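You operate a simulated robot arm through the tools that you are given. There is no shell and no other tool.

The job below is to be done with a simulated two-armed robot. You get a single attempt, and the scene is never put back.

Task
The strap bites one edge of the taped carton: pad that edge and strap it again.
Fine: press the red cam lever, hands off the tail, till it is slack; strap up, spare blue strap pad on, strap over, tail into the green band. Where these are worked on the way, their far stop is far enough and under half their travel is too little: orange strap.

Only the result counts: the job must be done as asked and must still hold three seconds after the hand-in. Knocking over, shifting, dropping, spilling or breaking anything else fails it.

Robot
Two 7-joint arms with fingered hands on one trunk that stands fixed in place. Base frame: the origin is at the foot of the trunk, x ahead of it, y to its left, z up. Units: mm, degrees, N and s.
The left shoulder is at [70, 162, 1373], the right one opposite. With the tool pointing down near the work surface each hand reaches from about 100 to 740 mm from the base axis, measured 20 degrees to its own side. Payload 4 kg a hand.
Tool frame (each hand has its own): the origin (TCP) lies between the finger pads and is the grasp point; the fingertips stand 26 mm ahead of it; z points along the fingers, y is the line along which they close. The gripper opens to 132 mm. The gripper's body begins 73 mm behind the TCP. The gripper is a hand of 4 fingers: y runs from the thumb to the fingers, the wrist lies at [0, 0, -224] in the tool frame, and closing takes about 1.5 s.
Orientation is told as [roll, pitch, yaw] about the base's x, y, z axes, in that order, counted from this pose: with the fingers straight down and closing along the base's y, the tool's x points along the base's -x, its y along +y and its z along -z.

Tools
- The arms move only by the tool servo_tool. It takes "left_rows", "right_rows" or both (then of equal length, played together; a hand with none holds still); each is one flat list of numbers, 7 for each row, row after row: the shift along the tool's x, y, z in mm, then the turn, a rotation vector about the tool's x, y, z in degrees, then the finger opening in mm, from 0 to 132. In form: [x, y, z, wx, wy, wz, grip, x, y, z, wx, wy, wz, grip, ...]. A call has 1 to 20 rows; each row shifts and turns the commanded pose from where the row before left it, along the tool's axes as they then stand. Rows are played at 5 a second. More than 50 mm and 8.6 degrees between two rows, or a gripper value outside its range, and nothing of the call is played. A pose out of reach is approached as far as the arm can. The call stops where the force on the tool passes 70 N (or 10 N more than at its start, if that is more) or the arm is blocked; 0.2 s more then pass. The fingers move at their own pace (about 45 mm/s each) and stop on an object; they squeeze with about 32 N. The grip force told is the motor's: it shows also when the fingers shut on nothing. Time passes only in rows, and 0.2 s behind the last, so rows that do not move let the fingers close. It gives the time, the measured TCP pose, the force on the tool (base axes), the opening and the grip force at its end, in the units of the frame above (readings bear some noise), with the torque about the TCP (base axes, N m) and any sound that the robot's microphone picked up, and new pictures: "views" is both (left out), scene, wrist or none (wrist: the cameras of the hands that moved).
- Cameras (640 x 400 px; columns grow to the right, rows downward): "scene" is now at [126.5, -43.2, 1599.4]; the picture's right is [-0.51, -0.86, 0.00], its down [-0.50, 0.30, -0.81] and it looks along [0.70, -0.41, -0.58] (base axes); focal length 239 px, centre (320, 200). "left" rides on the left gripper at [-73, 6, -94] in its tool frame; the picture's right is [-0.08, -1.00, 0.00], its down [0.78, -0.06, -0.62] and it looks along [0.61, -0.05, 0.79] (tool axes); focal length 230 px, centre (320, 200). "right" rides on the right gripper at [73, 6, -93] in its tool frame; the picture's right is [-0.08, 1.00, 0.00], its down [-0.78, -0.06, -0.62] and it looks along [-0.62, -0.05, 0.79] (tool axes); focal length 230 px, centre (320, 200). There is no depth. A picture from a camera that has moved, and an enlarged one, comes with that camera's place and axes in the base frame and with its lens.
- raise_lower(by): slides the trunk up (or, below 0, down) by that many mm; the arms and the scene camera ride with it, the base frame stays. It gives what a move gives, with no picture.
- set_grasp(shape, hand): the hand has 4 fingers and takes this shape, open, in about a second: jaw (thumb against the fingers, like two jaws); tri (thumb and two fingers); tip (a fingertip pinch); poke (one finger out to press); point (the index stretched); flat (the hand flat); cup (the hand cupped); fist (a fist). The gripper value then closes the fingers along that shape, each until it touches; the sizes above hold for jaw. It gives what a move gives, with no picture.
- turn_head(pan, tilt): turns the head with the scene camera to pan (to the left, within 86 degrees either way) and tilt (down, from -29 to 69), counted from straight ahead of the robot. It gives what a move gives, and a new picture of the scene camera.
- inspect(camera, box): a new picture of the part [left, top, right, bottom] of that camera's present view, enlarged. The clock stands still meanwhile.
- finish_job(): hands the job in; it is judged then, once.

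Nothing tells you positions but the pictures and the camera data. Unless the task says otherwise, let go and move clear before handing in.

The tools are called by a JSON object that holds its "fn" and its "kwargs". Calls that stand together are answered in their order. servo_tool: Moves the arms, as the interface text tells. Its arguments: {"type":"object","properties":{"left_rows":{"type":"array"},"right_rows":{"type":"array"},"views":{"type":"string","enum":["both","scene","wrist","none"]}},"required":[]} The other tools are called the same way: raise_lower (by) slides the trunk up or down; set_grasp (shape, hand) gives the hand a shape; turn_head (pan, tilt) turns the head that bears the scene camera; inspect (camera, box) takes an enlarged picture of a part of a camera's view; finish_job () hands the job in.

At the start:

```text
t: 0.0
left_position: [402.8, -72.7, 1476.6]
left_orientation: [-0.1, -0.1, 0.0]
left_contact_force: [0.1, 0.3, -0.2]
left_wrist_torque: [-0.01, 0.02, 0.01]
left_opening: 131.7
left_finger_force: 0.0
left_shape: jaw
right_position: [316.9, -431.0, 1407.7]
right_orientation: [0.0, 0.0, 0.0]
right_contact_force: [0.0, 0.6, -0.3]
right_wrist_torque: [-0.02, 0.02, -0.03]
right_opening: 131.8
right_finger_force: 0.1
right_shape: jaw
trunk travel left (down, up): [-852.0, 88.0]
head pan, tilt: [-30.5, 35.5]
```

scene: 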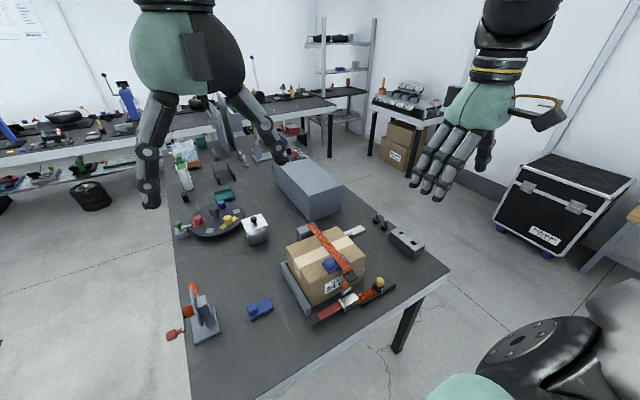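
right: 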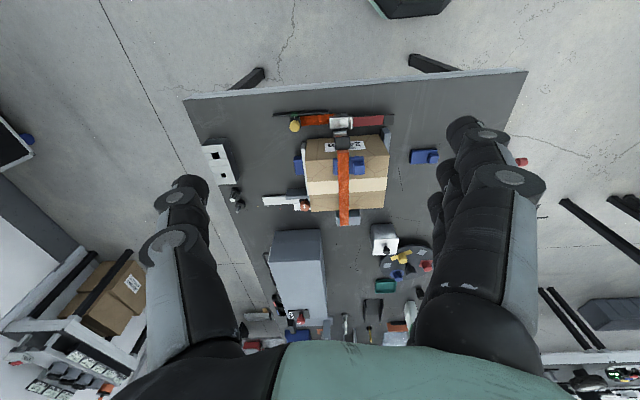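
left: 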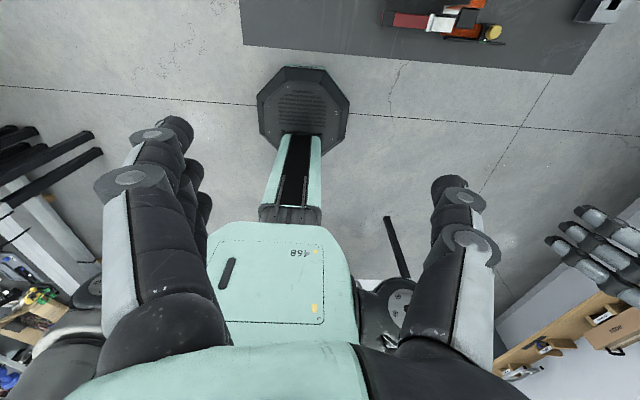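

I see a table with a strapped carton, a red cam lever with an orange strap tail near the front edge, and blue pads (one on the carton, one spare on the table). I'll look closer before moving.

{"fn": "inspect", "kwargs": {"camera": "scene", "box": [260, 200, 420, 340]}}

{"fn": "inspect", "kwargs": {"camera": "right", "box": [180, 80, 460, 260]}}

{"fn": "inspect", "kwargs": {"camera": "scene", "box": [150, 180, 300, 340]}}

```text
2.86 times, centred on (340, 270) of scene
camera zoom: at [126.5, -43.2, 1599.4], right [-0.51, -0.86, 0.0], down [-0.5, 0.3, -0.81], along [0.7, -0.41, -0.58], focal length 682 px, centre (263, 0)
```

zoom: 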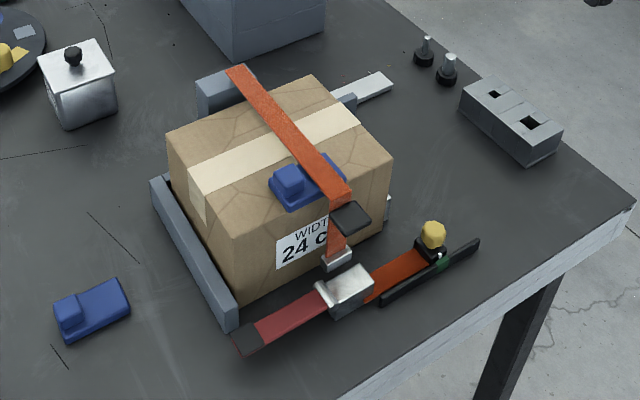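

```text
2.22 times, centred on (320, 170) of right
camera zoom: at [244.5, -425.7, 1500.5], right [0.08, 1.0, 0.0], down [0.78, -0.06, 0.62], along [0.62, -0.05, -0.79], focal length 511 px, centre (320, 267)
```

zoom: 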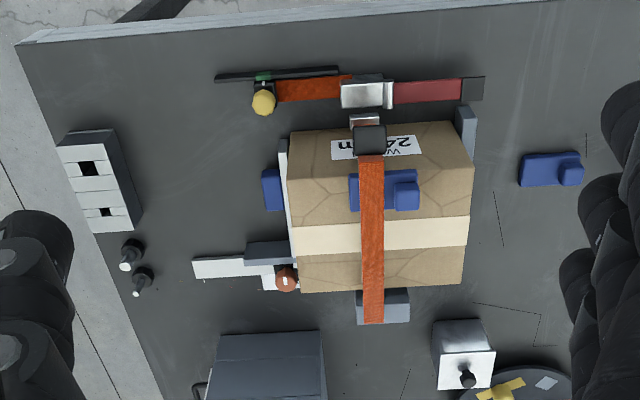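

```text
2.50 times, centred on (225, 260) of scene
camera zoom: at [126.5, -43.2, 1599.4], right [-0.51, -0.86, 0.0], down [-0.5, 0.3, -0.81], along [0.7, -0.41, -0.58], focal length 597 px, centre (558, 50)
```

zoom: 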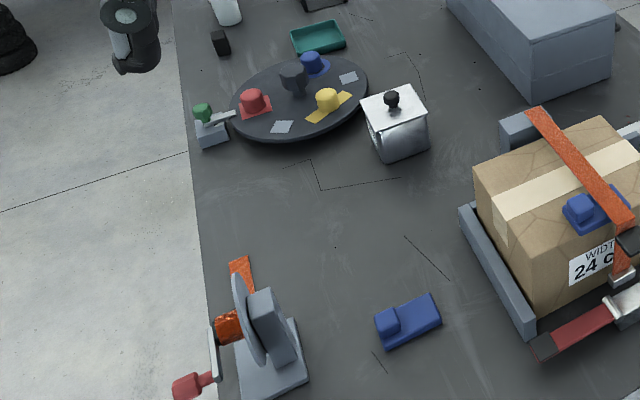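

The carton sits near x≈600, y≈-300, with the buckle on its robot-facing side and the spare pad near (650,-94,774). I'll lower the trunk and look around for better geometry.

{"fn": "raise_lower", "kwargs": {"by": -300}}

{"fn": "turn_head", "kwargs": {"pan": -30, "tilt": 45}}

{"fn": "inspect", "kwargs": {"camera": "right", "box": [120, 60, 560, 335]}}

```text
t: 3.0
left_position: [403.9, -73.1, 1175.9]
left_orientation: [0.0, 0.0, 0.0]
left_contact_force: [0.1, 0.7, -0.1]
left_wrist_torque: [0.01, 0.0, 0.02]
left_opening: 131.6
left_finger_force: 0.1
left_shape: jaw
right_position: [316.6, -430.7, 1108.4]
right_orientation: [0.1, 0.0, 0.0]
right_contact_force: [0.2, 0.2, 0.8]
right_wrist_torque: [-0.02, -0.02, 0.04]
right_opening: 131.7
right_finger_force: 0.1
right_shape: jaw
trunk travel left (down, up): [-552.0, 388.0]
head pan, tilt: [-30.5, 35.5]
```

```text
t: 3.7
left_position: [403.9, -71.7, 1177.0]
left_orientation: [0.0, 0.0, 0.0]
left_contact_force: [-0.2, 0.9, -0.2]
left_wrist_torque: [-0.01, -0.02, -0.02]
left_opening: 131.7
left_finger_force: 0.0
left_shape: jaw
right_position: [317.9, -431.4, 1107.3]
right_orientation: [0.2, 0.0, 0.0]
right_contact_force: [0.2, 0.0, -0.7]
right_wrist_torque: [-0.02, 0.03, -0.01]
right_opening: 131.8
right_finger_force: 0.0
right_shape: jaw
trunk travel left (down, up): [-552.0, 388.0]
head pan, tilt: [-30.0, 45.0]
camera scene: at [121.3, -39.2, 1285.3], right [-0.5, -0.87, 0.0], down [-0.61, 0.35, -0.71], along [0.61, -0.35, -0.71], focal length 239 px, centre (320, 200)
```

scene: 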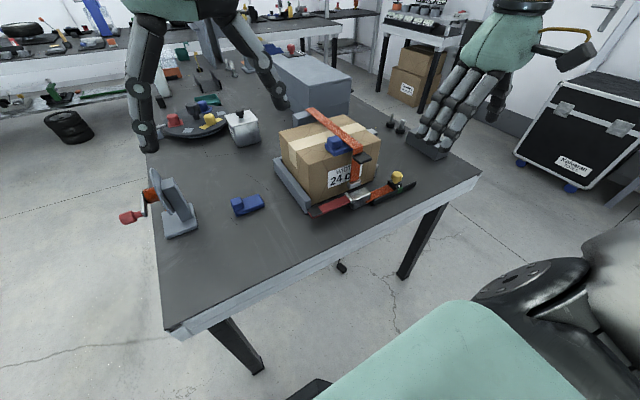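

```text
1.45 times, centred on (340, 198) of right
camera zoom: at [244.5, -425.7, 1200.5], right [0.08, 1.0, 0.0], down [0.78, -0.06, 0.62], along [0.62, -0.05, -0.79], focal length 335 px, centre (291, 204)
```

zoom: 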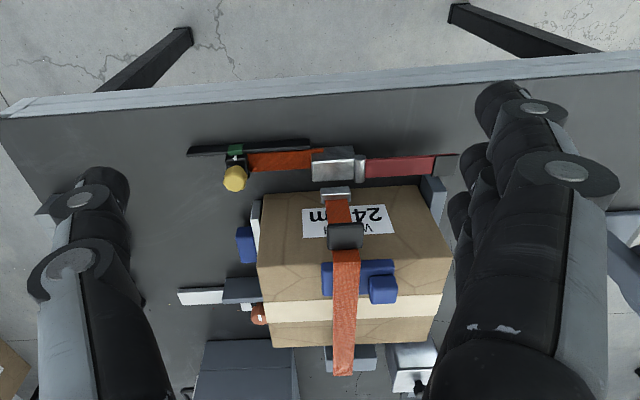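

{"fn": "inspect", "kwargs": {"camera": "scene", "box": [260, 90, 440, 225]}}

{"fn": "inspect", "kwargs": {"camera": "right", "box": [240, 120, 440, 300]}}

{"fn": "inspect", "kwargs": {"camera": "scene", "box": [110, 90, 300, 250]}}

```text
2.96 times, centred on (350, 158) of scene
camera zoom: at [121.3, -39.2, 1285.3], right [-0.5, -0.87, 0.0], down [-0.61, 0.35, -0.71], along [0.61, -0.35, -0.71], focal length 708 px, centre (231, 326)
```

zoom: 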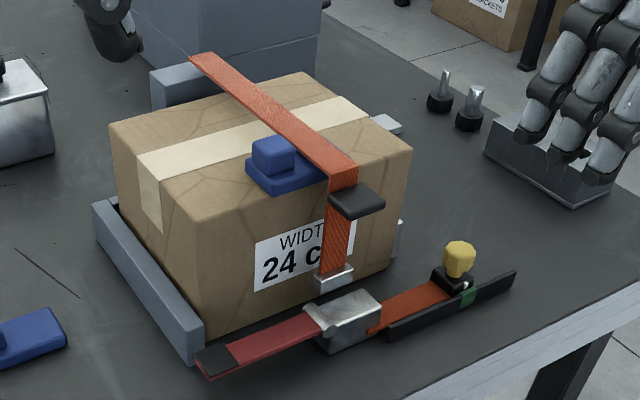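

```text
2.22 times, centred on (340, 210) of right
camera zoom: at [244.5, -425.7, 1200.5], right [0.08, 1.0, 0.0], down [0.78, -0.06, 0.62], along [0.62, -0.05, -0.79], focal length 511 px, centre (276, 178)
```

zoom: 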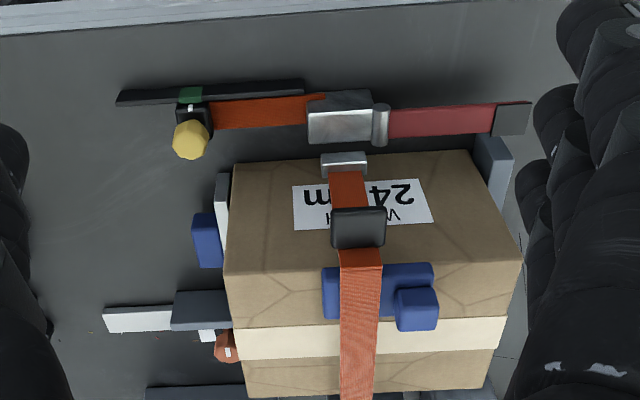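

```text
2.50 times, centred on (205, 170) of scene
camera zoom: at [121.3, -39.2, 1285.3], right [-0.5, -0.87, 0.0], down [-0.61, 0.35, -0.71], along [0.61, -0.35, -0.71], focal length 597 px, centre (608, 275)
```

zoom: 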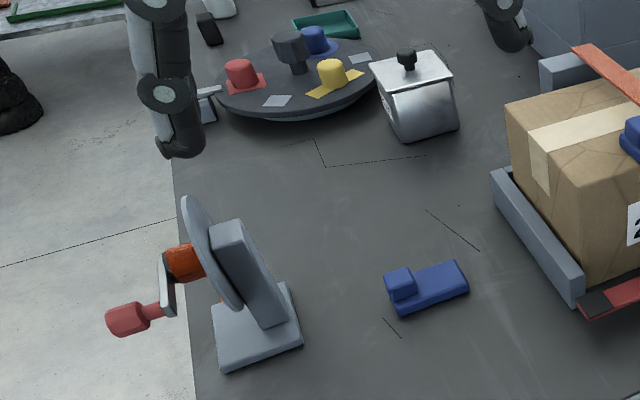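

The strap runs over the carton front-to-back, with a pad already on top near the robot-facing edge; I need to see the far edge. I'll move the left hand out so its camera looks back at the far side.

{"fn": "servo_tool", "kwargs": {"left_rows": [-42, -13, 5, 0, 0, 0, 131, -42, -13, 5, 0, 0, 0, 131, -42, -13, 5, 0, 0, 0, 131, -42, -13, 5, 0, 0, 0, 131, -42, -13, 5, 0, 0, 0, 131, -42, -13, 5, 0, 0, 0, 131, -20, 0, 0, 0, 0, 0, 131]}}

```text
t: 5.5
left_position: [577.8, -81.6, 1149.9]
left_orientation: [-6.0, -1.0, 3.4]
left_contact_force: [-0.2, -0.2, 0.7]
left_wrist_torque: [0.0, -0.02, -0.01]
left_opening: 131.3
left_finger_force: 0.1
left_shape: jaw
left hand out of reach, approached as far as the arm can: row 4, 5, 6, 7
right_position: [317.1, -430.8, 1107.0]
right_orientation: [0.1, -0.2, 0.1]
right_contact_force: [-0.5, 0.3, 0.8]
right_wrist_torque: [0.0, 0.01, 0.0]
right_opening: 132.1
right_finger_force: 0.0
right_shape: jaw
trunk travel left (down, up): [-552.0, 388.0]
head pan, tilt: [-30.0, 45.0]
stopped in row 7 (left hand): the arm was blocked; the commanded pose is now the measured one
camera scene: at [121.0, -38.9, 1285.3], right [-0.5, -0.87, 0.0], down [-0.61, 0.35, -0.71], along [0.61, -0.35, -0.71], focal length 239 px, centre (320, 200)
camera left: at [647.9, -62.9, 1242.2], right [0.13, -0.99, 0.1], down [-0.79, -0.04, 0.61], along [-0.59, -0.16, -0.79], focal length 230 px, centre (320, 200)
```

scene: 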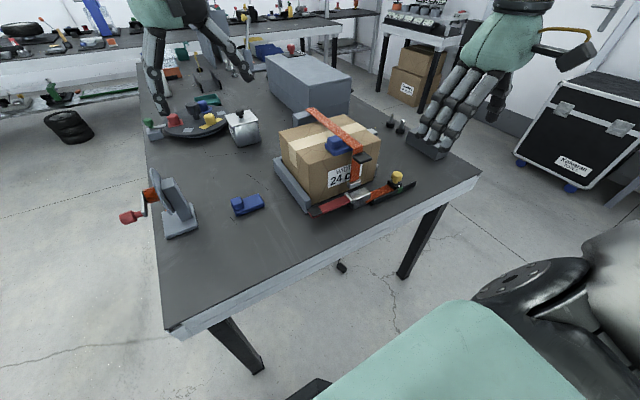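
left: 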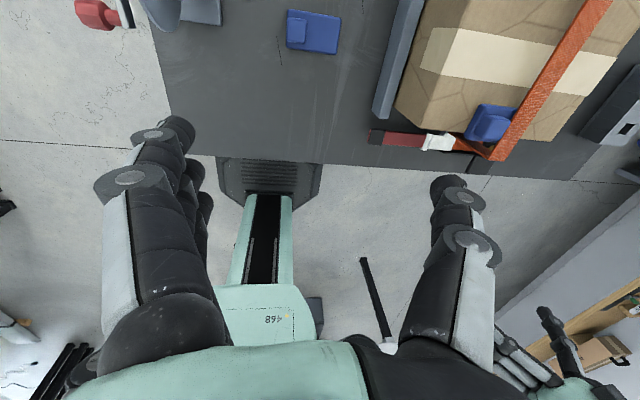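

The left arm is at its reach limit here. I'll enlarge its picture to measure the carton.

{"fn": "inspect", "kwargs": {"camera": "left", "box": [340, 0, 640, 190]}}

{"fn": "inspect", "kwargs": {"camera": "left", "box": [60, 0, 360, 190]}}

```text
2.11 times, centred on (490, 95) of left
camera zoom: at [647.9, -62.9, 1242.2], right [0.13, -0.99, 0.1], down [-0.79, -0.04, 0.61], along [-0.59, -0.16, -0.79], focal length 484 px, centre (-38, 421)
```

zoom: 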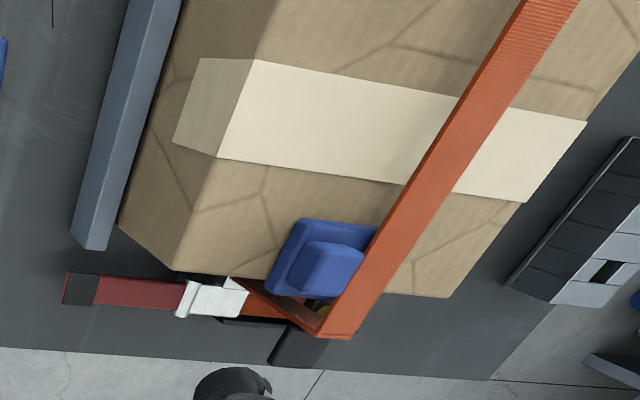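

```text
2.11 times, centred on (210, 95) of left
camera zoom: at [647.9, -62.9, 1242.2], right [0.13, -0.99, 0.1], down [-0.79, -0.04, 0.61], along [-0.59, -0.16, -0.79], focal length 484 px, centre (552, 421)
```

zoom: 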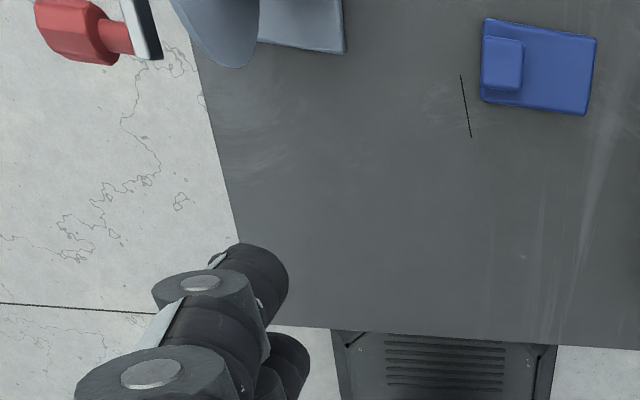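

The carton spans about x 562–738, y -495…-252, top z≈920; the strap runs along x at y≈-385. I'll bring the right hand camera to the carton's right-front corner to see how the strap lies at both edges.

{"fn": "servo_tool", "kwargs": {"right_rows": [-26, -37, 27, 0, 0, 0, 131, -26, -37, 27, 0, 0, 0, 131, -26, -37, 27, 0, 0, 0, 131, -25, -38, 26, 0, 0, 0, 131, 0, 0, 0, 0, 0, -8, 131, 0, 0, 0, 0, 0, -8, 131, 0, 0, 0, 0, 0, -8, 131, 0, 0, 0, 0, 0, -8, 131, 0, 0, 0, 0, 0, -8, 131, 0, 0, 0, 0, 0, -8, 131], "views": "wrist"}}

```text
refused: row 1 steps farther than a row can; nothing moved
```

The step was slightly too long; I'll resend with smaller steps.

{"fn": "servo_tool", "kwargs": {"right_rows": [-21, -30, 21, 0, 0, 0, 131, -21, -30, 21, 0, 0, 0, 131, -21, -30, 21, 0, 0, 0, 131, -20, -30, 22, 0, 0, 0, 131, -20, -29, 22, 0, 0, 0, 131, 0, 0, 0, 0, 0, -8, 131, 0, 0, 0, 0, 0, -8, 131, 0, 0, 0, 0, 0, -8, 131, 0, 0, 0, 0, 0, -8, 131, 0, 0, 0, 0, 0, -8, 131, 0, 0, 0, 0, 0, -8, 131], "views": "wrist"}}

```text
t: 7.9
left_position: [577.6, -81.9, 1147.7]
left_orientation: [-5.9, -1.0, 3.2]
left_contact_force: [-0.5, -0.2, -0.1]
left_wrist_torque: [0.02, 0.0, 0.02]
left_opening: 131.0
left_finger_force: 0.0
left_shape: jaw
right_position: [421.7, -579.9, 1000.6]
right_orientation: [0.1, -0.1, 48.2]
right_contact_force: [0.2, -0.1, -1.0]
right_wrist_torque: [-0.01, -0.01, -0.01]
right_opening: 130.9
right_finger_force: 0.0
right_shape: jaw
trunk travel left (down, up): [-552.0, 388.0]
head pan, tilt: [-30.0, 45.0]
camera right: at [368.6, -630.4, 1093.1], right [-0.69, 0.72, 0.0], down [0.57, 0.54, 0.62], along [0.45, 0.43, -0.79], focal length 230 px, centre (320, 200)
```

right: 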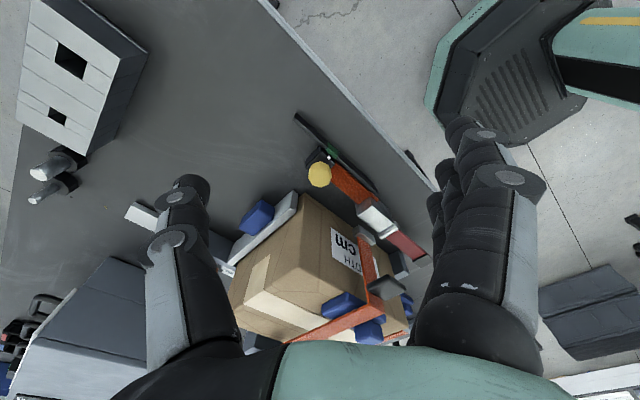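

{"fn": "inspect", "kwargs": {"camera": "right", "box": [200, 180, 440, 345]}}

{"fn": "inspect", "kwargs": {"camera": "right", "box": [290, 100, 440, 270]}}

{"fn": "inspect", "kwargs": {"camera": "right", "box": [300, 240, 430, 345]}}

```text
2.42 times, centred on (320, 262) of right
camera zoom: at [368.6, -630.4, 1093.1], right [-0.69, 0.72, 0.0], down [0.57, 0.54, 0.62], along [0.45, 0.43, -0.79], focal length 558 px, centre (320, 48)
```

zoom: 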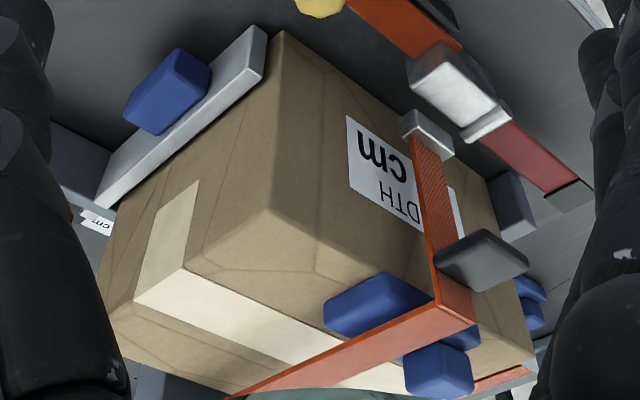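

```text
2.35 times, centred on (365, 185) of right
camera zoom: at [368.6, -630.4, 1093.1], right [-0.69, 0.72, 0.0], down [0.57, 0.54, 0.62], along [0.45, 0.43, -0.79], focal length 541 px, centre (214, 235)
```

zoom: 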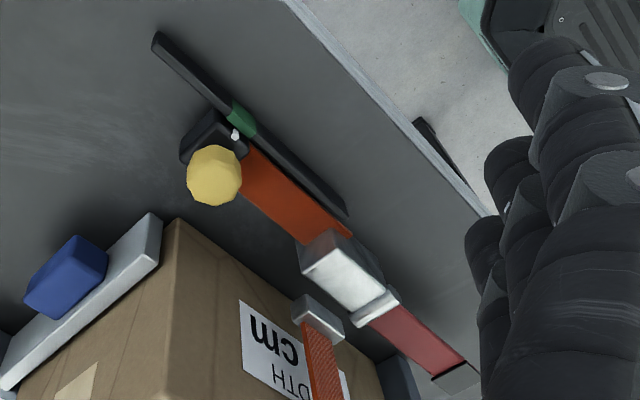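

```text
3.81 times, centred on (365, 292) of right
camera zoom: at [368.6, -630.4, 1093.1], right [-0.69, 0.72, 0.0], down [0.57, 0.54, 0.62], along [0.45, 0.43, -0.79], focal length 876 px, centre (149, -152)
```

zoom: 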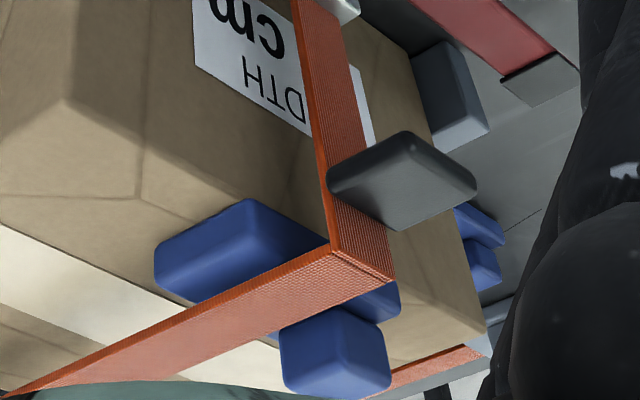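

The near edge clearly has a pad under the strap. I'll yaw the left hand so its camera looks sideways (-y) under the strap to check the far edge.

{"fn": "servo_tool", "kwargs": {"left_rows": [0, 0, 10, 0, 0, -8, 131, 0, 0, 10, 0, 0, -8, 131, 0, 0, 10, 0, 0, -8, 131, 0, 0, 10, 0, 0, -8, 131, 0, 0, 10, 0, 0, -8, 131, 0, 0, 10, 0, 0, -8, 131, 0, 0, 10, 0, 0, -8, 131, 0, 0, 10, 0, 0, -8, 131, 0, 0, 10, 0, 0, -8, 131, 0, 0, 10, 0, 0, -8, 131, 0, 0, 10, 0, 0, -8, 131], "views": "wrist"}}

```text
t: 10.3
left_position: [577.9, -93.1, 1036.6]
left_orientation: [-1.2, 5.6, 91.2]
left_contact_force: [0.3, -1.1, -1.1]
left_wrist_torque: [0.02, -0.01, 0.0]
left_opening: 131.2
left_finger_force: 0.1
left_shape: jaw
right_position: [423.2, -580.3, 999.8]
right_orientation: [0.1, -0.1, 47.9]
right_contact_force: [0.6, -0.3, 0.2]
right_wrist_torque: [0.02, 0.01, -0.02]
right_opening: 131.0
right_finger_force: 0.0
right_shape: jaw
trunk travel left (down, up): [-552.0, 388.0]
head pan, tilt: [-30.0, 45.0]
camera left: at [569.7, -13.4, 1122.2], right [0.99, 0.1, 0.01], down [0.06, -0.72, 0.69], along [0.08, -0.69, -0.72], focal length 230 px, centre (320, 200)
```

left: 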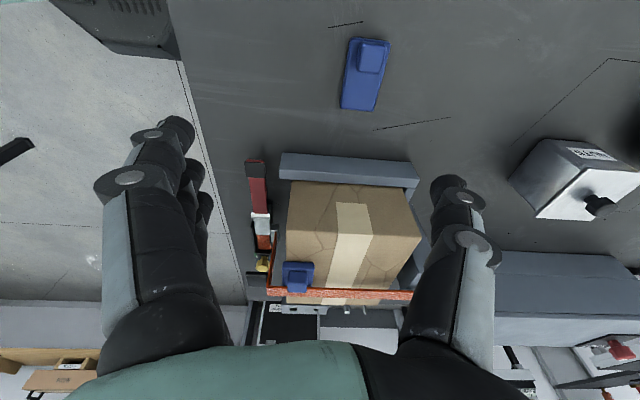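

{"fn": "inspect", "kwargs": {"camera": "left", "box": [230, 140, 450, 330]}}

{"fn": "inspect", "kwargs": {"camera": "left", "box": [300, 20, 420, 130]}}

```text
2.11 times, centred on (340, 235) of left
camera zoom: at [569.7, -13.4, 1122.2], right [0.99, 0.1, 0.01], down [0.06, -0.72, 0.69], along [0.08, -0.69, -0.72], focal length 484 px, centre (278, 126)
```

zoom: 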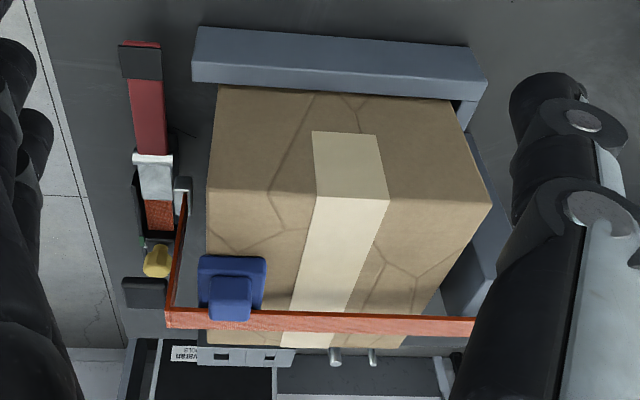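

```text
3.64 times, centred on (360, 75) of left
camera zoom: at [569.7, -13.4, 1122.2], right [0.99, 0.1, 0.01], down [0.06, -0.72, 0.69], along [0.08, -0.69, -0.72], focal length 837 px, centre (174, 654)
```

zoom: 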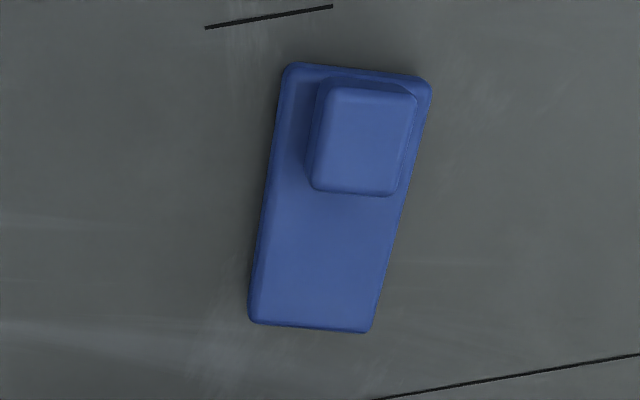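

Only the near edge is padded; the far edge (x≈738) under the strap is bare, so the spare goes there. First, the lever: black end near (497,-239,816). I'll bring the left hand, fingers shut and tilted forward, above it.

{"fn": "servo_tool", "kwargs": {"left_rows": [0, 0, 0, 0, 0, 8.2, 100, 0, 0, 0, 0, 0, 8.2, 60, 0, 0, 0, 0, 0, 8.2, 20, 0, 0, 0, 0, 0, 8.2, 0, 0, 0, 0, 0, 0, 8.2, 0, 0, 0, 0, 0, 0, 8.2, 0, 0, 0, 0, 0, 0, 8.2, 0, 0, 0, 0, 0, 0, 8.2, 0, 0, 0, 0, 0, 0, 8.2, 0, 0, 0, 0, 0, 0, 8.2, 0, 0, 0, 0, 0, 0, 8.2, 0, 24, -36, 9, 0, 0, 0, 0, 24, -36, 9, 0, 0, 0, 0, 23, -37, 9, 0, 0, 0, 0, 23, -37, 10, 0, 0, 0, 0, 0, 0, 0, 0, -7.5, 0, 0, 0, 0, 0, 0, -7.5, 0, 0, 0, 0, 0, 0, -7.5, 0, 0, 0, 0, 0, 0, -7.5, 0, 0]}}

```text
t: 14.5
left_position: [520.1, -184.0, 1050.2]
left_orientation: [-11.4, -30.5, 9.1]
left_contact_force: [0.3, 0.1, 0.4]
left_wrist_torque: [0.04, -0.02, -0.01]
left_opening: 0.1
left_finger_force: 31.6
left_shape: jaw
left hand out of reach, approached as far as the arm can: row 14, 15
right_position: [422.4, -578.7, 999.0]
right_orientation: [0.1, -0.1, 48.1]
right_contact_force: [0.8, 0.3, -0.6]
right_wrist_torque: [-0.01, 0.01, 0.02]
right_opening: 131.0
right_finger_force: 0.1
right_shape: jaw
trunk travel left (down, up): [-552.0, 388.0]
head pan, tilt: [-30.0, 45.0]
stopped in row 19 (left hand): the arm was blocked; the commanded pose is now the measured one
camera scene: at [122.0, -39.0, 1285.2], right [-0.5, -0.87, 0.0], down [-0.61, 0.35, -0.71], along [0.61, -0.35, -0.71], focal length 239 px, centre (320, 200)
camera left: at [534.5, -159.0, 1165.2], right [0.12, -0.97, 0.21], down [-0.99, -0.09, 0.13], along [-0.11, -0.22, -0.97], focal length 230 px, centre (320, 200)
```

scene: 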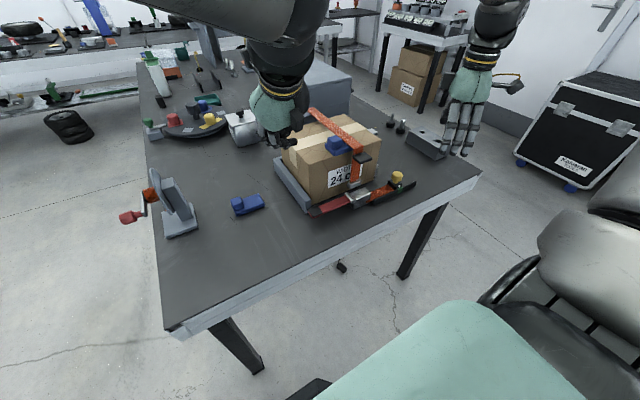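
left: 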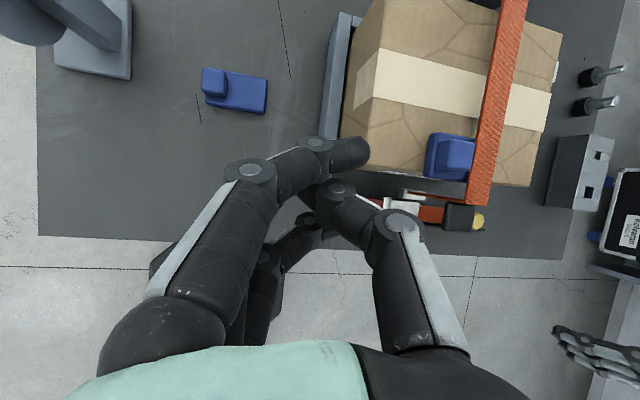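

The left arm can't reach across to the lever, but the right one can. I'll back the left hand off to act as an overhead camera and bring the right hand (closed, tilted) in front of the lever.

{"fn": "servo_tool", "kwargs": {"left_rows": [0, 43, -10, 0, 0, 0, 0, 0, 43, -10, 0, 0, 0, 0, 0, 43, -10, 0, 0, 0, 0], "views": "none"}}

{"fn": "servo_tool", "kwargs": {"right_rows": [0, 0, 0, 0, 0, 8, 131, 0, 0, 0, 0, 0, 8, 131, 0, 0, 0, 0, 0, 8, 100, 0, 0, 0, 0, 0, 8, 60, 0, 0, 0, 0, 0, 8, 30, 0, 0, 0, 0, 0, 8, 0, -1, 43, 0, 0, 0, 0, 0, -1, 43, 0, 0, 0, 0, 0, -1, 43, 0, 0, 0, 0, 0, -1, 43, 0, 0, 0, 0, 0, -1, 43, 0, 0, 0, 0, 0, -1, 43, 0, 0, 0, 0, 0, -1, 43, 0, 0, 0, 0, 0, -1, 40, 0, 0, 0, 0, 0, 0, 0, 0, 0, -7.5, 0, 0, 0, 0, 0, 0, -7.5, 0, 0, 0, 0, 0, 0, -7.5, 0, 0, 0, 0, 0, 0, -7.5, 0, 0]}}

```text
t: 15.3
left_position: [496.7, -53.3, 1050.0]
left_orientation: [-11.2, -30.6, 8.8]
left_contact_force: [0.2, 0.8, -0.1]
left_wrist_torque: [-0.01, 0.03, -0.01]
left_opening: 0.0
left_finger_force: 31.9
left_shape: jaw
right_position: [421.8, -578.5, 1000.5]
right_orientation: [0.0, -0.1, 48.1]
right_contact_force: [-0.2, -1.3, -0.1]
right_wrist_torque: [-0.02, 0.03, 0.01]
right_opening: 131.0
right_finger_force: 0.1
right_shape: jaw
trunk travel left (down, up): [-552.0, 388.0]
head pan, tilt: [-30.0, 45.0]
```

```text
t: 19.1
left_position: [496.2, -57.0, 1050.1]
left_orientation: [-10.9, -30.5, 8.6]
left_contact_force: [0.4, 0.0, -0.5]
left_wrist_torque: [0.05, 0.03, 0.01]
left_opening: 0.1
left_finger_force: 31.6
left_shape: jaw
right_position: [430.9, -239.6, 1000.2]
right_orientation: [0.4, -30.2, -0.2]
right_contact_force: [0.3, 0.2, -1.3]
right_wrist_torque: [0.05, 0.01, 0.07]
right_opening: 0.2
right_finger_force: 32.0
right_shape: jaw
trunk travel left (down, up): [-552.0, 388.0]
head pan, tilt: [-30.0, 45.0]
camera scene: at [122.5, -41.7, 1285.1], right [-0.5, -0.87, 0.0], down [-0.61, 0.36, -0.71], along [0.61, -0.35, -0.71], focal length 239 px, centre (320, 200)
camera right: at [320.8, -235.3, 1044.6], right [0.07, 1.0, 0.04], down [0.37, -0.07, 0.93], along [0.93, -0.05, -0.37], focal length 230 px, centre (320, 200)
```

scene: 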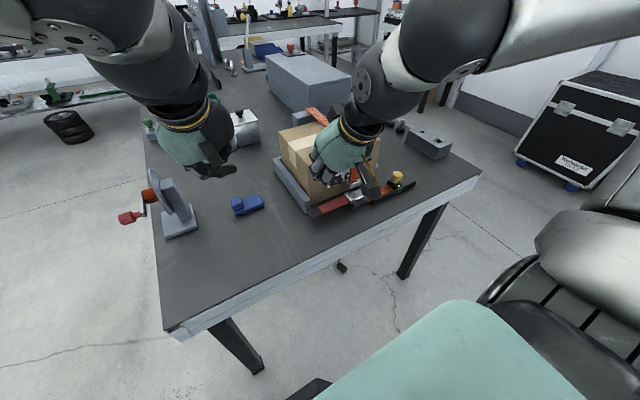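
right: 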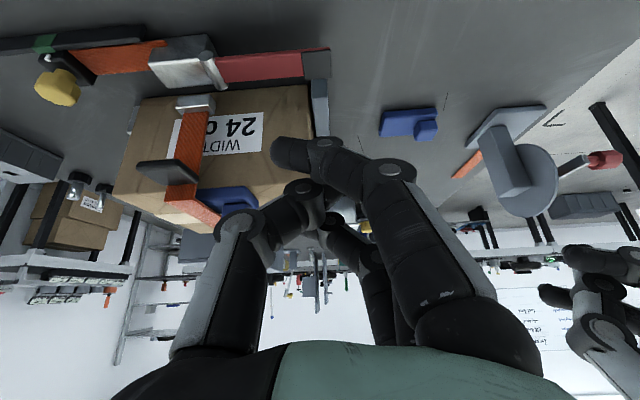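

The right camera confirms the lever's black end at about (498,-241,816). I'll descend until the fingertips are just above it.

{"fn": "servo_tool", "kwargs": {"right_rows": [7.5, 0, 40, 0, 0, 0, 0, 7.5, 0, 40, 0, 0, 0, 0, 7.5, 0, 39, 0, 0, 0, 0, 7.5, 0, 34, 0, 0, 0, 0]}}

{"fn": "inspect", "kwargs": {"camera": "scene", "box": [270, 100, 430, 230]}}

{"fn": "inspect", "kwargs": {"camera": "left", "box": [320, 60, 640, 260]}}

```text
t: 20.1
left_position: [498.4, -55.7, 1050.0]
left_orientation: [-11.1, -30.4, 8.7]
left_contact_force: [-0.1, -0.7, -1.1]
left_wrist_torque: [0.01, 0.08, 0.0]
left_opening: 0.0
left_finger_force: 31.7
left_shape: jaw
right_position: [480.9, -238.5, 849.9]
right_orientation: [0.2, -30.1, 0.0]
right_contact_force: [1.9, 0.0, 0.3]
right_wrist_torque: [0.04, 0.02, 0.0]
right_opening: 0.0
right_finger_force: 32.2
right_shape: jaw
trunk travel left (down, up): [-552.0, 388.0]
head pan, tilt: [-30.0, 45.0]
camera scene: at [123.2, -39.4, 1285.1], right [-0.5, -0.87, 0.0], down [-0.61, 0.35, -0.71], along [0.61, -0.35, -0.71], focal length 239 px, centre (320, 200)
camera right: at [371.4, -233.6, 894.5], right [0.07, 1.0, 0.04], down [0.37, -0.06, 0.93], along [0.93, -0.05, -0.37], focal length 230 px, centre (320, 200)
```

scene: 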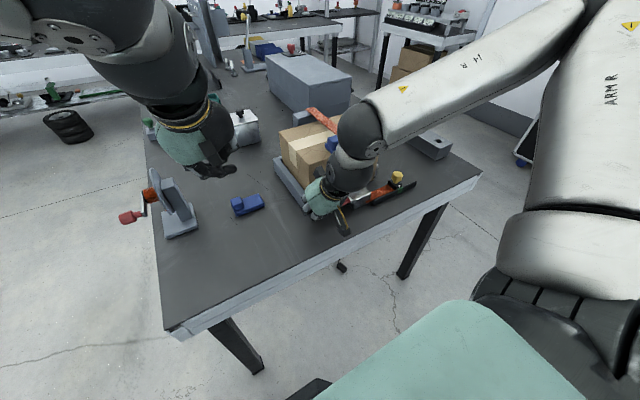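
right: 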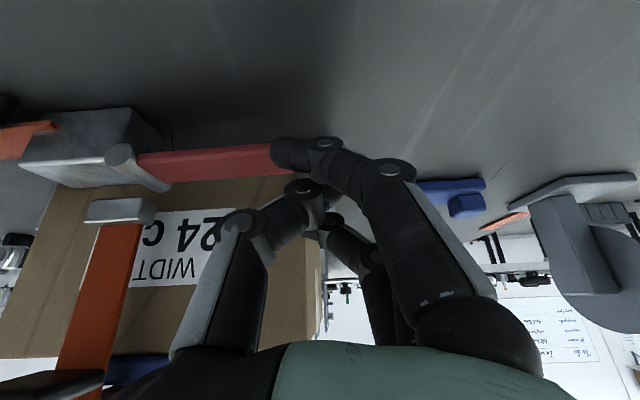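

```text
3.08 times, centred on (350, 165) of scene
camera zoom: at [123.2, -39.4, 1285.1], right [-0.5, -0.87, 0.0], down [-0.61, 0.35, -0.71], along [0.61, -0.35, -0.71], focal length 735 px, centre (228, 308)
```

zoom: 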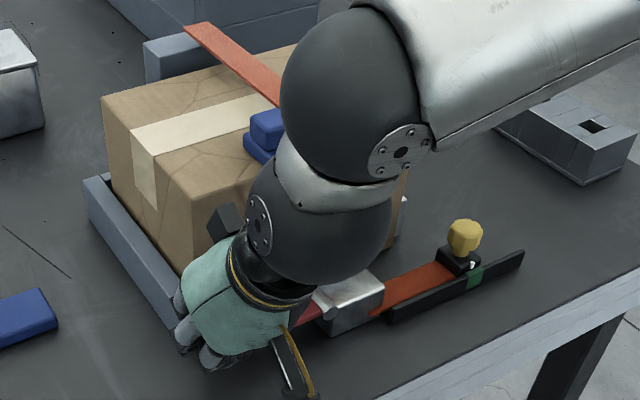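

```text
2.00 times, centred on (480, 160) of left
camera zoom: at [512.0, -31.0, 1163.8], right [0.12, -0.97, 0.2], down [-0.99, -0.09, 0.13], along [-0.11, -0.22, -0.97], focal length 460 px, centre (0, 280)
```

zoom: 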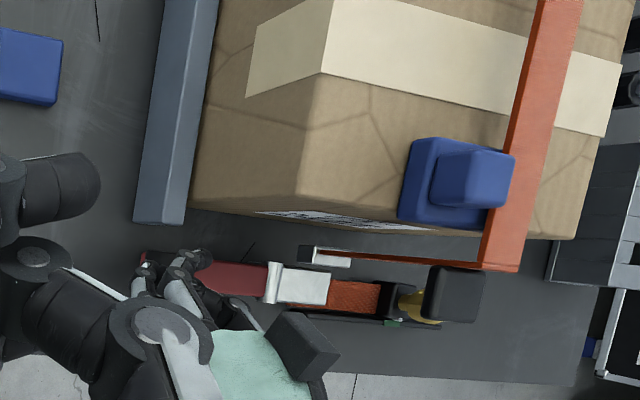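

Fingertips are over the lever's end. I'll press straight down in small steps and watch the force and the tail.

{"fn": "servo_tool", "kwargs": {"right_rows": [3, 0, 5.2, 0, 0, 0, 0, 3, 0, 5.2, 0, 0, 0, 0, 3, 0, 5.2, 0, 0, 0, 0, 3, 0, 5.2, 0, 0, 0, 0], "views": "wrist"}}

{"fn": "inspect", "kwargs": {"camera": "scene", "box": [270, 100, 430, 230]}}

```text
t: 21.1
left_position: [496.5, -55.5, 1051.0]
left_orientation: [-11.1, -30.5, 8.7]
left_contact_force: [0.5, 0.1, -0.2]
left_wrist_torque: [-0.03, 0.0, -0.02]
left_opening: 0.0
left_finger_force: 31.9
left_shape: jaw
right_position: [479.6, -238.1, 829.1]
right_orientation: [0.2, -30.2, -0.1]
right_contact_force: [-0.3, 0.7, 1.4]
right_wrist_torque: [0.03, -0.02, 0.0]
right_opening: 0.0
right_finger_force: 31.7
right_shape: jaw
trunk travel left (down, up): [-552.0, 388.0]
head pan, tilt: [-30.0, 45.0]
camera right: at [369.9, -232.2, 873.2], right [0.07, 1.0, 0.04], down [0.37, -0.06, 0.93], along [0.93, -0.05, -0.37], focal length 230 px, centre (320, 200)
```

right: 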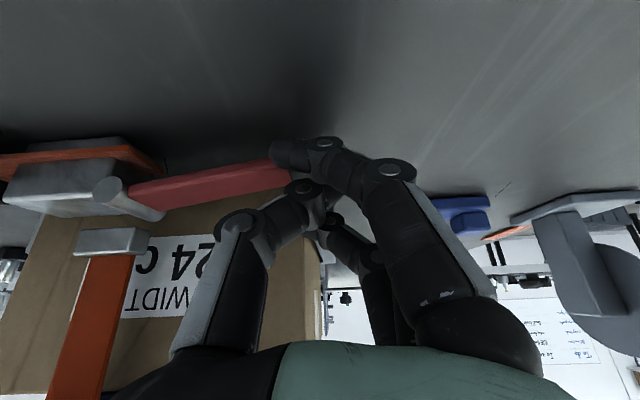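

```text
3.08 times, centred on (350, 165) of scene
camera zoom: at [121.4, -39.1, 1285.3], right [-0.5, -0.87, 0.0], down [-0.61, 0.35, -0.71], along [0.61, -0.35, -0.71], focal length 735 px, centre (228, 308)
```

zoom: 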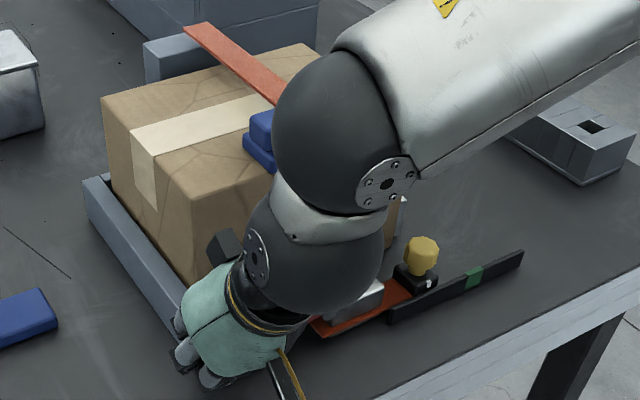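

Pressing works: the tail with the yellow knob has run back toward the buckle, out of the green band. I'll press a little further and hold until it stops.

{"fn": "servo_tool", "kwargs": {"right_rows": [3, 0, 5.2, 0, 0, 0, 0, 3, 0, 5.2, 0, 0, 0, 0, 0, 0, 0, 0, 0, 0, 0, 0, 0, 0, 0, 0, 0, 0, 0, 0, 0, 0, 0, 0, 0, 0, 0, 0, 0, 0, 0, 0], "views": "wrist"}}

{"fn": "inspect", "kwargs": {"camera": "scene", "box": [270, 100, 430, 230]}}

```text
t: 22.5
left_position: [495.9, -54.6, 1049.4]
left_orientation: [-11.2, -30.5, 8.8]
left_contact_force: [0.1, -0.8, -0.2]
left_wrist_torque: [-0.07, -0.03, -0.02]
left_opening: 0.0
left_finger_force: 32.0
left_shape: jaw
right_position: [480.2, -237.8, 817.2]
right_orientation: [0.2, -30.1, 0.0]
right_contact_force: [-0.7, 0.1, 1.2]
right_wrist_torque: [0.02, -0.03, -0.01]
right_opening: 0.0
right_finger_force: 31.6
right_shape: jaw
trunk travel left (down, up): [-552.0, 388.0]
head pan, tilt: [-30.0, 45.0]
camera right: at [370.0, -232.3, 861.4], right [0.07, 1.0, 0.04], down [0.37, -0.06, 0.93], along [0.93, -0.05, -0.37], focal length 230 px, centre (320, 200)
```

right: 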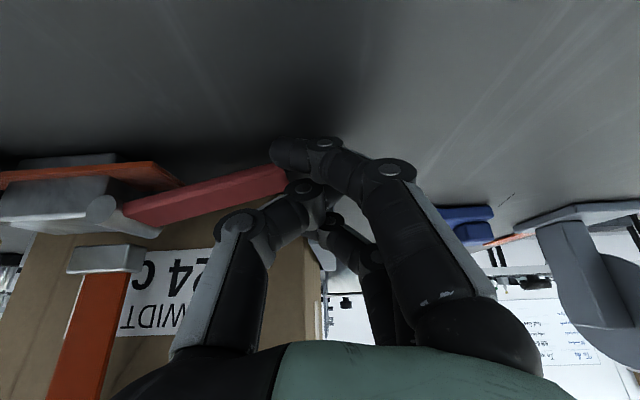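

```text
3.08 times, centred on (350, 165) of scene
camera zoom: at [121.2, -39.1, 1285.3], right [-0.5, -0.87, 0.0], down [-0.61, 0.35, -0.71], along [0.61, -0.35, -0.71], focal length 735 px, centre (228, 308)
```

zoom: 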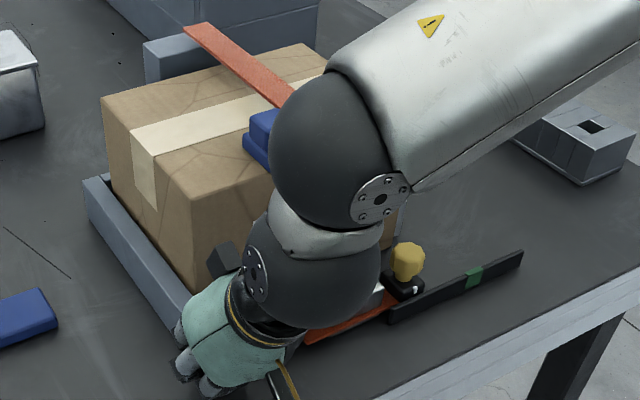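

The tail has crept further; I'll hold the lever down until it stops moving.

{"fn": "servo_tool", "kwargs": {"right_rows": [1, 0, 1.7, 0, 0, 0, 0, 0, 0, 0, 0, 0, 0, 0, 0, 0, 0, 0, 0, 0, 0, 0, 0, 0, 0, 0, 0, 0, 0, 0, 0, 0, 0, 0, 0, 0, 0, 0, 0, 0, 0, 0, 0, 0, 0, 0, 0, 0, 0, 0, 0, 0, 0, 0, 0, 0], "views": "none"}}

{"fn": "inspect", "kwargs": {"camera": "scene", "box": [270, 100, 430, 230]}}

{"fn": "inspect", "kwargs": {"camera": "left", "box": [320, 60, 640, 260]}}

```text
t: 24.3
left_position: [496.7, -55.7, 1049.6]
left_orientation: [-11.0, -30.5, 8.7]
left_contact_force: [0.9, 0.1, -0.4]
left_wrist_torque: [-0.01, 0.0, -0.01]
left_opening: 0.0
left_finger_force: 32.2
left_shape: jaw
right_position: [480.8, -238.7, 815.7]
right_orientation: [0.3, -30.2, 0.1]
right_contact_force: [-0.5, 0.6, 1.1]
right_wrist_torque: [0.02, -0.02, -0.01]
right_opening: 0.0
right_finger_force: 32.3
right_shape: jaw
trunk travel left (down, up): [-552.0, 388.0]
head pan, tilt: [-30.0, 45.0]
```

```text
3.08 times, centred on (350, 165) of scene
camera zoom: at [121.2, -39.1, 1285.3], right [-0.5, -0.87, 0.0], down [-0.61, 0.35, -0.71], along [0.61, -0.35, -0.71], focal length 735 px, centre (228, 308)
```

zoom: 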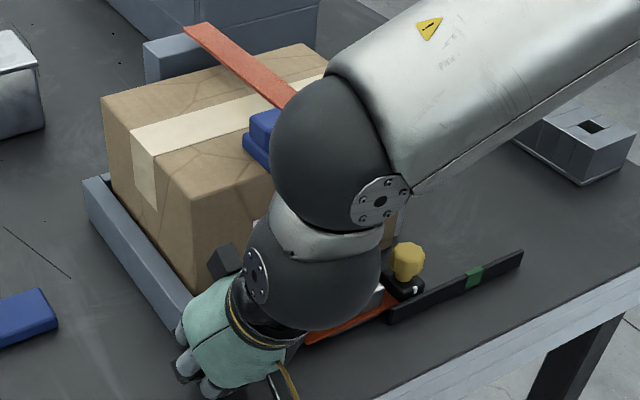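

```text
2.00 times, centred on (480, 160) of left
camera zoom: at [510.1, -30.7, 1164.8], right [0.12, -0.97, 0.2], down [-0.99, -0.09, 0.13], along [-0.11, -0.22, -0.97], focal length 460 px, centre (0, 280)
```

zoom: 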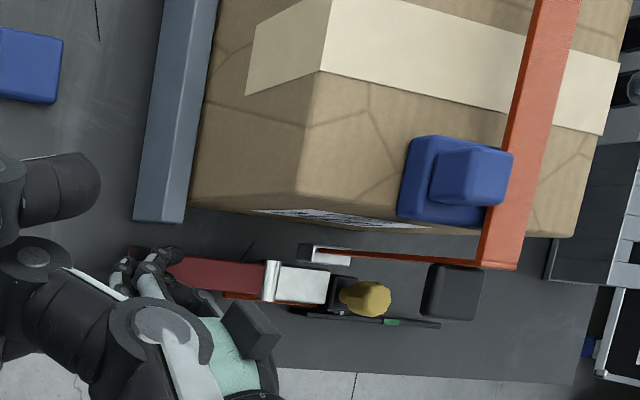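

The tail is fully run in against the buckle, so the strap is slack. I'll lift off the lever, back away, and raise the trunk to get reach for lifting the strap by its dark tab near (502,-382,933).

{"fn": "servo_tool", "kwargs": {"right_rows": [-10, 0, -17.3, 0, 0, 0, 0, -10, 0, -17.3, 0, 0, 0, 0, 29.6, 0, -28.7, 0, 0, 0, 0, 29.6, 0, -28.7, 0, 0, 0, 0], "views": "none"}}

{"fn": "raise_lower", "kwargs": {"by": 160}}

{"fn": "inspect", "kwargs": {"camera": "scene", "box": [270, 100, 470, 265]}}

{"fn": "inspect", "kwargs": {"camera": "right", "box": [0, 0, 400, 250]}}

```text
t: 25.3
left_position: [496.8, -54.4, 1050.1]
left_orientation: [-11.1, -30.5, 8.7]
left_contact_force: [0.0, 0.2, -0.1]
left_wrist_torque: [0.03, 0.0, 0.04]
left_opening: 0.0
left_finger_force: 31.8
left_shape: jaw
right_position: [459.6, -238.4, 862.0]
right_orientation: [0.2, -29.9, 0.0]
right_contact_force: [0.1, 0.2, -0.3]
right_wrist_torque: [-0.01, 0.01, -0.04]
right_opening: 0.1
right_finger_force: 32.0
right_shape: jaw
right hand out of reach, approached as far as the arm can: row 3, 4
trunk travel left (down, up): [-552.0, 388.0]
head pan, tilt: [-30.0, 45.0]
```

```text
t: 27.1
left_position: [495.4, -55.6, 1208.5]
left_orientation: [-11.1, -30.4, 8.8]
left_contact_force: [0.4, -0.6, -0.4]
left_wrist_torque: [0.01, 0.0, 0.0]
left_opening: 0.2
left_finger_force: 31.6
left_shape: jaw
right_position: [459.6, -238.1, 1022.0]
right_orientation: [0.2, -29.9, -0.1]
right_contact_force: [-0.4, 0.8, -0.8]
right_wrist_torque: [0.07, -0.01, 0.02]
right_opening: 0.0
right_finger_force: 32.2
right_shape: jaw
trunk travel left (down, up): [-712.0, 228.0]
head pan, tilt: [-30.0, 45.0]
```

```text
2.42 times, centred on (370, 182) of scene
camera zoom: at [121.5, -39.2, 1445.2], right [-0.5, -0.87, 0.0], down [-0.61, 0.35, -0.71], along [0.61, -0.35, -0.71], focal length 579 px, centre (199, 242)
```

zoom: 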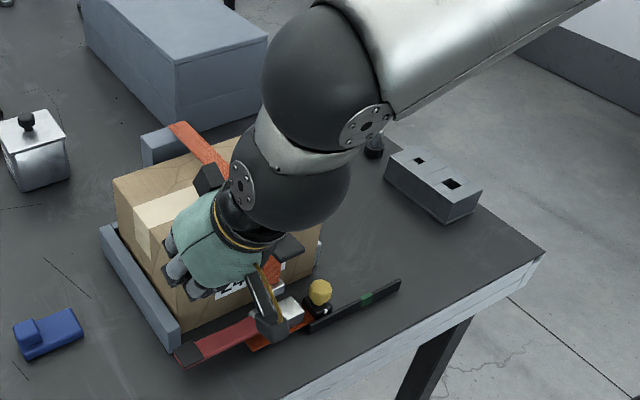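

```text
1.60 times, centred on (200, 125) of right
camera zoom: at [349.9, -233.2, 1065.1], right [0.07, 1.0, 0.04], down [0.37, -0.06, 0.93], along [0.93, -0.05, -0.37], focal length 368 px, centre (512, 320)
```

zoom: 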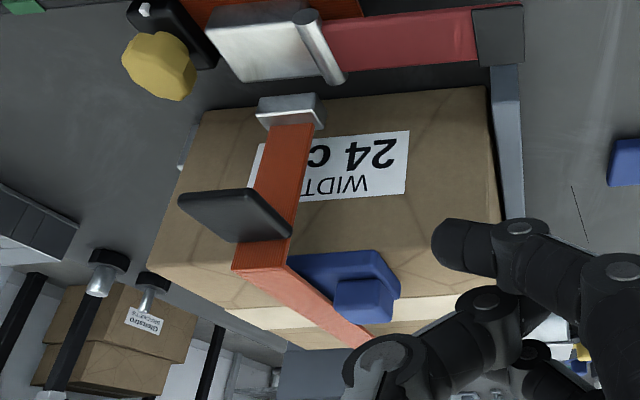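

The strap stays slack and the lever has come back up. I'll swing the right hand to y≈-382, open it, and pitch the fingers to point forward at the tab.

{"fn": "servo_tool", "kwargs": {"right_rows": [6.5, -36, -3.75, 0, 0, 0, 20, 6.5, -36, -3.75, 0, 0, 0, 40, 6.5, -36, -3.75, 0, 0, 0, 60, 6.5, -36, -3.75, 0, 0, 0, 80, 0, 0, 0, 0, -7.2, 0, 80, 0, 0, 0, 0, -7.2, 0, 80, 0, 0, 0, 0, -7.2, 0, 80, 0, 0, 0, 0, -7.2, 0, 80, 0, 0, 0, 0, -7.2, 0, 80, 0, 0, 0, 0, -7.2, 0, 80, 0, 0, 0, 0, -7.2, 0, 80]}}

```text
t: 29.5
left_position: [496.2, -55.8, 1210.9]
left_orientation: [-11.1, -30.5, 8.8]
left_contact_force: [0.5, -0.4, 0.0]
left_wrist_torque: [-0.03, 0.0, -0.02]
left_opening: 0.2
left_finger_force: 31.7
left_shape: jaw
right_position: [418.4, -418.9, 996.7]
right_orientation: [0.9, -80.5, -0.8]
right_contact_force: [-0.8, -0.6, -0.1]
right_wrist_torque: [0.01, 0.01, 0.01]
right_opening: 79.3
right_finger_force: 0.0
right_shape: jaw
right hand out of reach, approached as far as the arm can: row 5, 6, 7, 8, 9
trunk travel left (down, up): [-712.0, 228.0]
head pan, tilt: [-30.0, 45.0]
camera scene: at [121.1, -39.6, 1445.3], right [-0.5, -0.87, 0.0], down [-0.61, 0.35, -0.71], along [0.61, -0.35, -0.71], focal length 239 px, centre (320, 200)
camera right: at [314.5, -412.5, 940.4], right [0.01, 1.0, 0.08], down [-0.48, -0.06, 0.88], along [0.88, -0.05, 0.48], focal length 230 px, centre (320, 200)
```

scene: 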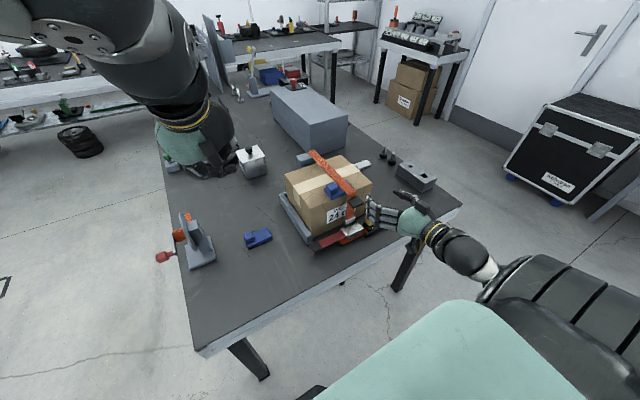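
right: 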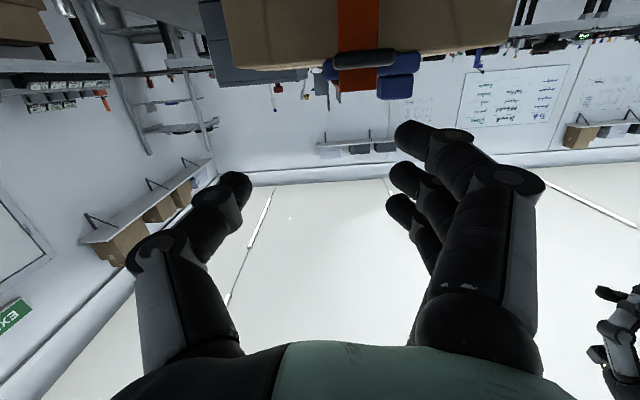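

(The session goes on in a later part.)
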